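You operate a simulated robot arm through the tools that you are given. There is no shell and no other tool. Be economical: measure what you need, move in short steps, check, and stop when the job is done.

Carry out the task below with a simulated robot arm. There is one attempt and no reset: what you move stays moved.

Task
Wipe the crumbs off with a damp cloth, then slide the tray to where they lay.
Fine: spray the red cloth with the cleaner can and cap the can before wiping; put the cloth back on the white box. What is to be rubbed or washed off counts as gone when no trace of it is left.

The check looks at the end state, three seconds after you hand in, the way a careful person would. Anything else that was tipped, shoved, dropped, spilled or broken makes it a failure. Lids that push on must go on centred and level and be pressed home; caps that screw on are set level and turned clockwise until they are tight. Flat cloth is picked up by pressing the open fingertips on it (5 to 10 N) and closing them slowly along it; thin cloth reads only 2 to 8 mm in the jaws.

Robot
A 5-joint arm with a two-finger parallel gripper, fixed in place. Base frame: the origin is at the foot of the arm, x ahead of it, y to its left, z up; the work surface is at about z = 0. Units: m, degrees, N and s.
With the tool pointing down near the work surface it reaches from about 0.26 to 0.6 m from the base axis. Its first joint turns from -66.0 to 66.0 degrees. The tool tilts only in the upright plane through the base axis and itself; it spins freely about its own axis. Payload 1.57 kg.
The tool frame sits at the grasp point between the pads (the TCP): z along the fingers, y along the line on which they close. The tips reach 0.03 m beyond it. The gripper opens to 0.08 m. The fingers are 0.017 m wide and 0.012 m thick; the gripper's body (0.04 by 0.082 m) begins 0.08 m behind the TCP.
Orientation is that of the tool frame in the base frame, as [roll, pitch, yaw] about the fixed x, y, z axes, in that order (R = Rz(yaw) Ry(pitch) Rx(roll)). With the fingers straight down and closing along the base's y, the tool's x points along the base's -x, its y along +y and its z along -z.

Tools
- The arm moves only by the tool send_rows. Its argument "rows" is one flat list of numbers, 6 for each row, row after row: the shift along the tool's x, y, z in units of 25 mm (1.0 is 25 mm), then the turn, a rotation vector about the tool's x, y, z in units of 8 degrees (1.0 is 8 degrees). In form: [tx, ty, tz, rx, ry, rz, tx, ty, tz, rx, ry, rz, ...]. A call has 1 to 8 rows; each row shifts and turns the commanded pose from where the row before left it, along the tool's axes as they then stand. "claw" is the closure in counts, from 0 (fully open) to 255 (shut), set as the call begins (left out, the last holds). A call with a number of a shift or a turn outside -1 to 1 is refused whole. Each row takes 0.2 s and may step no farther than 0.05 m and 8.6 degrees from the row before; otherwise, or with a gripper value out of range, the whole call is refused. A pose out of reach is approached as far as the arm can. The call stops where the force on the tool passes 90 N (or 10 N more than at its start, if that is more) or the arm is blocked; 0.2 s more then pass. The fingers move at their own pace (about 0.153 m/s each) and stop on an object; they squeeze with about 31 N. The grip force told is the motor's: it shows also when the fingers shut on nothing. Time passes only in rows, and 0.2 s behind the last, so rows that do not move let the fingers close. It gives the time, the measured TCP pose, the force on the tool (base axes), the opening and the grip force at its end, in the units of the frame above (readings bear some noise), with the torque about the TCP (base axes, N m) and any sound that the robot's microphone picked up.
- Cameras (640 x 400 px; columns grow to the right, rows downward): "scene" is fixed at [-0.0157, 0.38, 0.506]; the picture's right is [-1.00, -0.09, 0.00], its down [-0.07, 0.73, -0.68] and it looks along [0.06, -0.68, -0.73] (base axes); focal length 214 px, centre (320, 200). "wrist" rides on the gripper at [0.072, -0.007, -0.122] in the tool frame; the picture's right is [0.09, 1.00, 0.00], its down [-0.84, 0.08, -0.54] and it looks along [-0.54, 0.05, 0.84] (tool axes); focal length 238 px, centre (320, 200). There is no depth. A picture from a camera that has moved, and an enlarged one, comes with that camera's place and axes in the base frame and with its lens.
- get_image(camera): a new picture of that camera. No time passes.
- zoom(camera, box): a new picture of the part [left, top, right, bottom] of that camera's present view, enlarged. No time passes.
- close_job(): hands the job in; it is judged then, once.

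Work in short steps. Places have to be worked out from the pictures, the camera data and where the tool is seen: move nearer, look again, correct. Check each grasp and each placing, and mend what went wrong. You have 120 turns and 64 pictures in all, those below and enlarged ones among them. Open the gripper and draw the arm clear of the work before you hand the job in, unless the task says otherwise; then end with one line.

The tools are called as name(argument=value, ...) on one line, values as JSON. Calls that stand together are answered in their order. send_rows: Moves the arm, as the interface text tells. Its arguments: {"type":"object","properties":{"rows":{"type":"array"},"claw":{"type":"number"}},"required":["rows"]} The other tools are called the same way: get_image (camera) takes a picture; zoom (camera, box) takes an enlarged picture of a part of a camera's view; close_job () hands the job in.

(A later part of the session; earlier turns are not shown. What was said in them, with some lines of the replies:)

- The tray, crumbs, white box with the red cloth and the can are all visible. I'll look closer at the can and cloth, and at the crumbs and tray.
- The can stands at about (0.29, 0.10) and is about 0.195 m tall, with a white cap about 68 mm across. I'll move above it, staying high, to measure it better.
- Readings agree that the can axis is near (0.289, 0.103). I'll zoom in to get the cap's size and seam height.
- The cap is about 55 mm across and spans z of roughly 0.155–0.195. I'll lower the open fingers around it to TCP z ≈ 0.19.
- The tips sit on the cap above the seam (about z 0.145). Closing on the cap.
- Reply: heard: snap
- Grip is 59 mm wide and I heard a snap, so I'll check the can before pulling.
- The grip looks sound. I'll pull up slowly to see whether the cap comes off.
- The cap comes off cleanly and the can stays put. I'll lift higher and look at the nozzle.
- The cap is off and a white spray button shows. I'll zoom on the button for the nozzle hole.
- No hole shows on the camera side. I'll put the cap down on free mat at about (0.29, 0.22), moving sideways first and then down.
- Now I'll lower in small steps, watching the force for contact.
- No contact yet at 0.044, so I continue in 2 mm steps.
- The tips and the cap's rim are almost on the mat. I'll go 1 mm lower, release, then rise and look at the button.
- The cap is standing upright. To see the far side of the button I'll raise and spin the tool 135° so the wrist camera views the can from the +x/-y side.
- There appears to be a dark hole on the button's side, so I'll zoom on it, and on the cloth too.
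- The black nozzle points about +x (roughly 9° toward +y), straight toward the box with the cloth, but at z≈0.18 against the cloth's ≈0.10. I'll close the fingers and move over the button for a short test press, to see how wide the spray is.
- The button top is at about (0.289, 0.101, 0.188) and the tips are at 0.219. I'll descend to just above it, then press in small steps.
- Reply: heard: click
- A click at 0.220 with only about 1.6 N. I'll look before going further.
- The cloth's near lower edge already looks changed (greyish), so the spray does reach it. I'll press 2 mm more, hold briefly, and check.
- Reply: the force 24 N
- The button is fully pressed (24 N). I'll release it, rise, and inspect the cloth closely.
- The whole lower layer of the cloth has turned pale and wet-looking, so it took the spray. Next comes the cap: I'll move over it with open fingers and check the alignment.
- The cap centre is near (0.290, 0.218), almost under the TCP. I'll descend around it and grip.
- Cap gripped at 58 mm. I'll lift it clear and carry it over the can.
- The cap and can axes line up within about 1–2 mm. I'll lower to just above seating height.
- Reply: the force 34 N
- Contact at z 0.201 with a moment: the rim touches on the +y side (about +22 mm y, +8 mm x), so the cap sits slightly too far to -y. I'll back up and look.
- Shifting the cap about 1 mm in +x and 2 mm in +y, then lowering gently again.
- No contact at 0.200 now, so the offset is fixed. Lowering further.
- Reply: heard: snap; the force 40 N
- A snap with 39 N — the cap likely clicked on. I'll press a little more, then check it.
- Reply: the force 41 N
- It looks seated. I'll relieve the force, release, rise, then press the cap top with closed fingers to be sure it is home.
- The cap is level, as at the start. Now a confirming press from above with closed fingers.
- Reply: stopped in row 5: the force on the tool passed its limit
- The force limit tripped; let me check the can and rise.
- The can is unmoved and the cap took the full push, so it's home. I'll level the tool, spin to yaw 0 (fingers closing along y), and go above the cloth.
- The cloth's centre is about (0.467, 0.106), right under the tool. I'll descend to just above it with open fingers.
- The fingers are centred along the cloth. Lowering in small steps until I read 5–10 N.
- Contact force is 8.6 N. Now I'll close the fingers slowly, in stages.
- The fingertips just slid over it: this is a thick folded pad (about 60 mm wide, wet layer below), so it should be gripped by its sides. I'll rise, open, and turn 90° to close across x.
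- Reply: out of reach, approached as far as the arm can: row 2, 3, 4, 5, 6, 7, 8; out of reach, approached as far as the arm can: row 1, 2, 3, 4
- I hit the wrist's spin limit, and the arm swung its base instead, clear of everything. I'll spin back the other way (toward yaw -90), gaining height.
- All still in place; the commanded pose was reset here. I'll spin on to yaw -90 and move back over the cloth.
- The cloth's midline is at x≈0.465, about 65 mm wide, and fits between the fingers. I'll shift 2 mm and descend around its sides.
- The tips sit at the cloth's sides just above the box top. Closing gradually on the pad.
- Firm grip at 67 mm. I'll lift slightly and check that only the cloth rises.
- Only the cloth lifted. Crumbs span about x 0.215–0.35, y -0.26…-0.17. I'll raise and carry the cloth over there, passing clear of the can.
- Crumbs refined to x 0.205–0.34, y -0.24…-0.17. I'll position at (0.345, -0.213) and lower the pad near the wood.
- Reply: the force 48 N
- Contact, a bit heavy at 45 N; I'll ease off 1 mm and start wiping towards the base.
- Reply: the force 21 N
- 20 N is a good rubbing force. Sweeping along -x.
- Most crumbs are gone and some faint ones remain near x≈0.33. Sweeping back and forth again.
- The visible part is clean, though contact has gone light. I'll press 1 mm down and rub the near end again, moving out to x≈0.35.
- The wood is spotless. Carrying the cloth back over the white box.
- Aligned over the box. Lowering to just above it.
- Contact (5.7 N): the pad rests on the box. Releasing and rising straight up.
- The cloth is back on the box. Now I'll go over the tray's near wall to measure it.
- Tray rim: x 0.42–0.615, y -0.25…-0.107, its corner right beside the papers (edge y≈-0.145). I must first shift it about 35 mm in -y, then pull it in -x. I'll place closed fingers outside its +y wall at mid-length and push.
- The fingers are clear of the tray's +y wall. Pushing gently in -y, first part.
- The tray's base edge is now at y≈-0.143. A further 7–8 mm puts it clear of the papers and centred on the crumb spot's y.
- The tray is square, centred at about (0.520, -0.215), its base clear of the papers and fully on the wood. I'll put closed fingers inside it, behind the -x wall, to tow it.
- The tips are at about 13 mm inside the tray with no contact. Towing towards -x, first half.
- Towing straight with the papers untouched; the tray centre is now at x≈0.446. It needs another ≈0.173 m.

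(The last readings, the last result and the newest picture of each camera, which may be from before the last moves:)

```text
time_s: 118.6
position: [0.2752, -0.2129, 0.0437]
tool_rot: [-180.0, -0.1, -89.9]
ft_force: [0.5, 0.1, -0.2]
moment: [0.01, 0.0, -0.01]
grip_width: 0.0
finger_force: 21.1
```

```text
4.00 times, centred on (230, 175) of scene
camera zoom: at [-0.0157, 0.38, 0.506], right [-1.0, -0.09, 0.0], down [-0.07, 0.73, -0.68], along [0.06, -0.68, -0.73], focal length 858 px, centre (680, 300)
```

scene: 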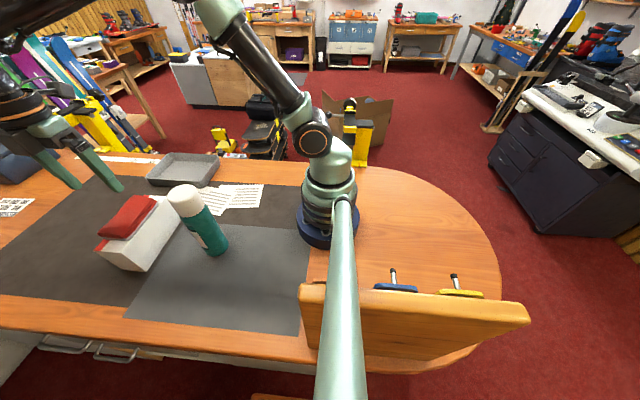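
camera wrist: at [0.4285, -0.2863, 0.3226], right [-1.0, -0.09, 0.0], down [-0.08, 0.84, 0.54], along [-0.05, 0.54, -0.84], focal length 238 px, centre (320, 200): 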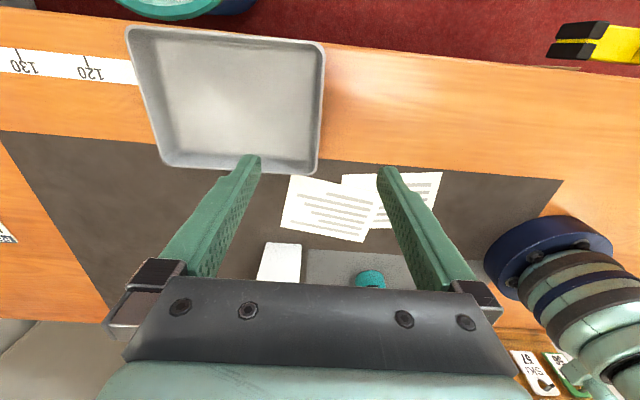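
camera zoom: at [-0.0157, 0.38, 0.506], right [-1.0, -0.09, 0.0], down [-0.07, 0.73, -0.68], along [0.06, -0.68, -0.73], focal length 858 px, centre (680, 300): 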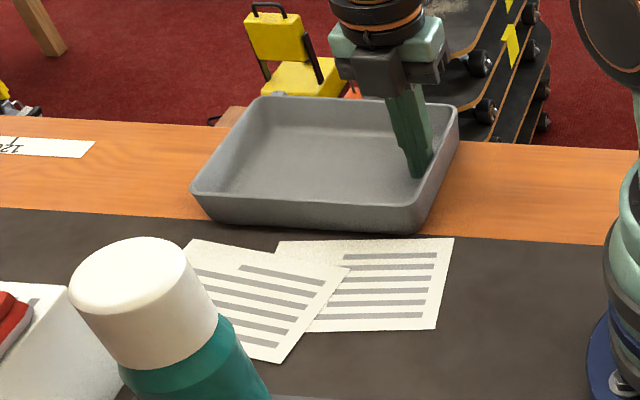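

The tray runs parallel to the mat edge, with only a few mm to the paper. I'll tow the last ≈72 mm with a slight -y drift for clearance.

send_rows(rows=[0.07, 0.4, 0, 0, 0, 0, 0.07, 0.4, 0, 0, 0, 0, 0.04, 0.4, 0, 0, 0, 0, 0, 0.45, 0, 0, 0, 0, 0, 0.45, 0, 0, 0, 0, 0, 0.45, 0, 0, 0, 0, 0, 0.3, 0, 0, 0, 0, 0, 0, 0, 0, 0, 0])

zoom(camera="scene", box=[160, 130, 320, 220])

```text
time_s: 120.4
position: [0.2051, -0.2191, 0.0431]
tool_rot: [180.0, 0.1, -89.9]
ft_force: [0.2, -0.2, 0.0]
moment: [0.02, -0.02, -0.01]
grip_width: 0.0001
finger_force: 21.5
```

```text
4.00 times, centred on (240, 175) of scene
camera zoom: at [-0.0157, 0.38, 0.506], right [-1.0, -0.09, 0.0], down [-0.07, 0.73, -0.68], along [0.06, -0.68, -0.73], focal length 858 px, centre (640, 300)
```

zoom: 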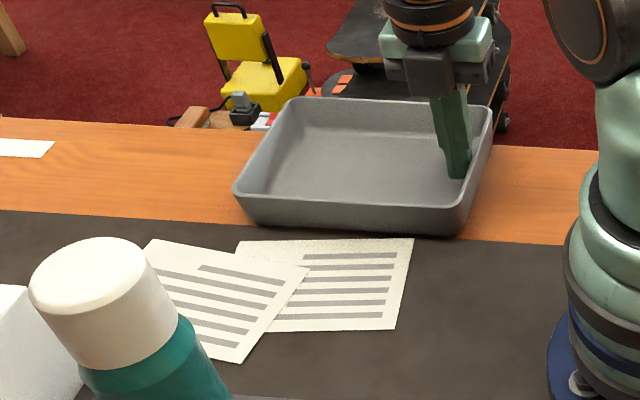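

The tray is centred at about (0.279, -0.215), where the crumbs lay, with the papers untouched. I'll back the fingers off the wall, rise and open.

send_rows(rows=[0, -0.4, 0, 0, 0, 0, 0, 0, -0.7, 0, 0, 0, 0, 0, -0.9, 0, 0, 0, 0, 0, -0.9, 0, 0, 0, 0, 0, -0.9, 0, 0, 0, 0, 0, -0.9, 0, 0, 0, 0, 0, -0.9, 0, 0, 0, 0, 0, -0.9, 0, 0, 0])

send_rows(rows=[0, -0.9, -0.9, 0, 0, 0, 0, -0.9, -0.9, 0, 0, 0, 0, -0.9, -0.9, 0, 0, 0, 0, -0.9, -0.5, 0, 0, 0, 0, -0.9, 0, 0, 0, 0, 0, -0.9, 0, 0, 0, 0, 0, 0, 0, 0, 0, 0], claw=0)

get_image(camera="scene")

zoom(camera="scene", box=[80, 140, 320, 280])

```text
time_s: 122.2
position: [0.2136, -0.2182, 0.1974]
tool_rot: [-180.0, 0.0, -90.0]
ft_force: [-0.2, -0.5, 0.0]
moment: [0.01, 0.0, 0.0]
grip_width: 0.0001
finger_force: 21.3
```

```text
time_s: 123.8
position: [0.3505, -0.218, 0.2739]
tool_rot: [180.0, 0.0, -89.9]
ft_force: [0.1, 0.0, -0.6]
moment: [0.01, -0.01, -0.05]
grip_width: 0.0796
finger_force: 0.2
```

```text
4 pictures are left
```

scene: 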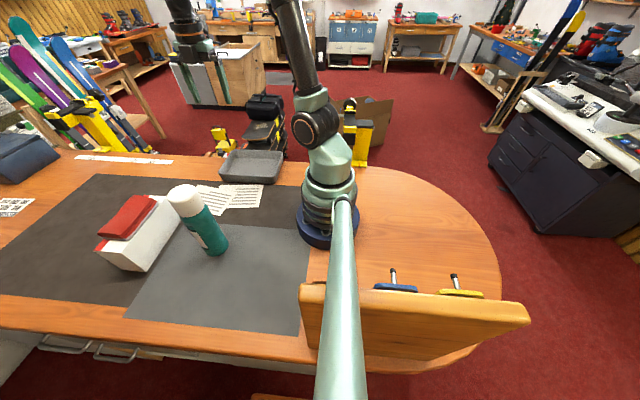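

```text
2.67 times, centred on (200, 210) of scene
camera zoom: at [-0.0157, 0.38, 0.506], right [-1.0, -0.09, 0.0], down [-0.07, 0.73, -0.68], along [0.06, -0.68, -0.73], focal length 572 px, centre (640, 173)
```

zoom: 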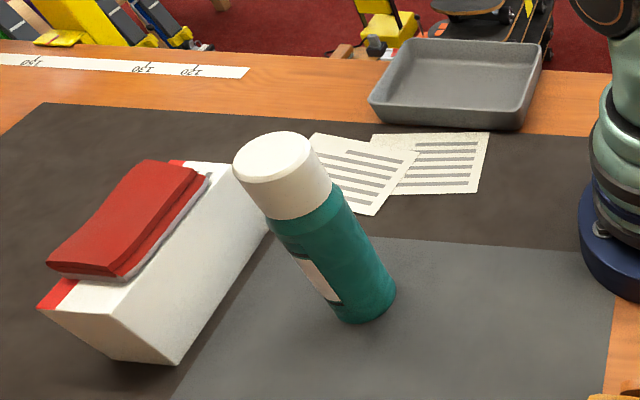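

Everything is in place: the can is capped, the cloth is on the box, the wood is clean, the tray sits on the crumb spot, and the arm is clear and open. Handing in.

close_job()

```text
The job is handed in.
```

I sprayed the cloth and recapped the can. The crumbs are wiped away with no trace visible, the cloth is back on the white box, and the tray stands where the crumbs lay.
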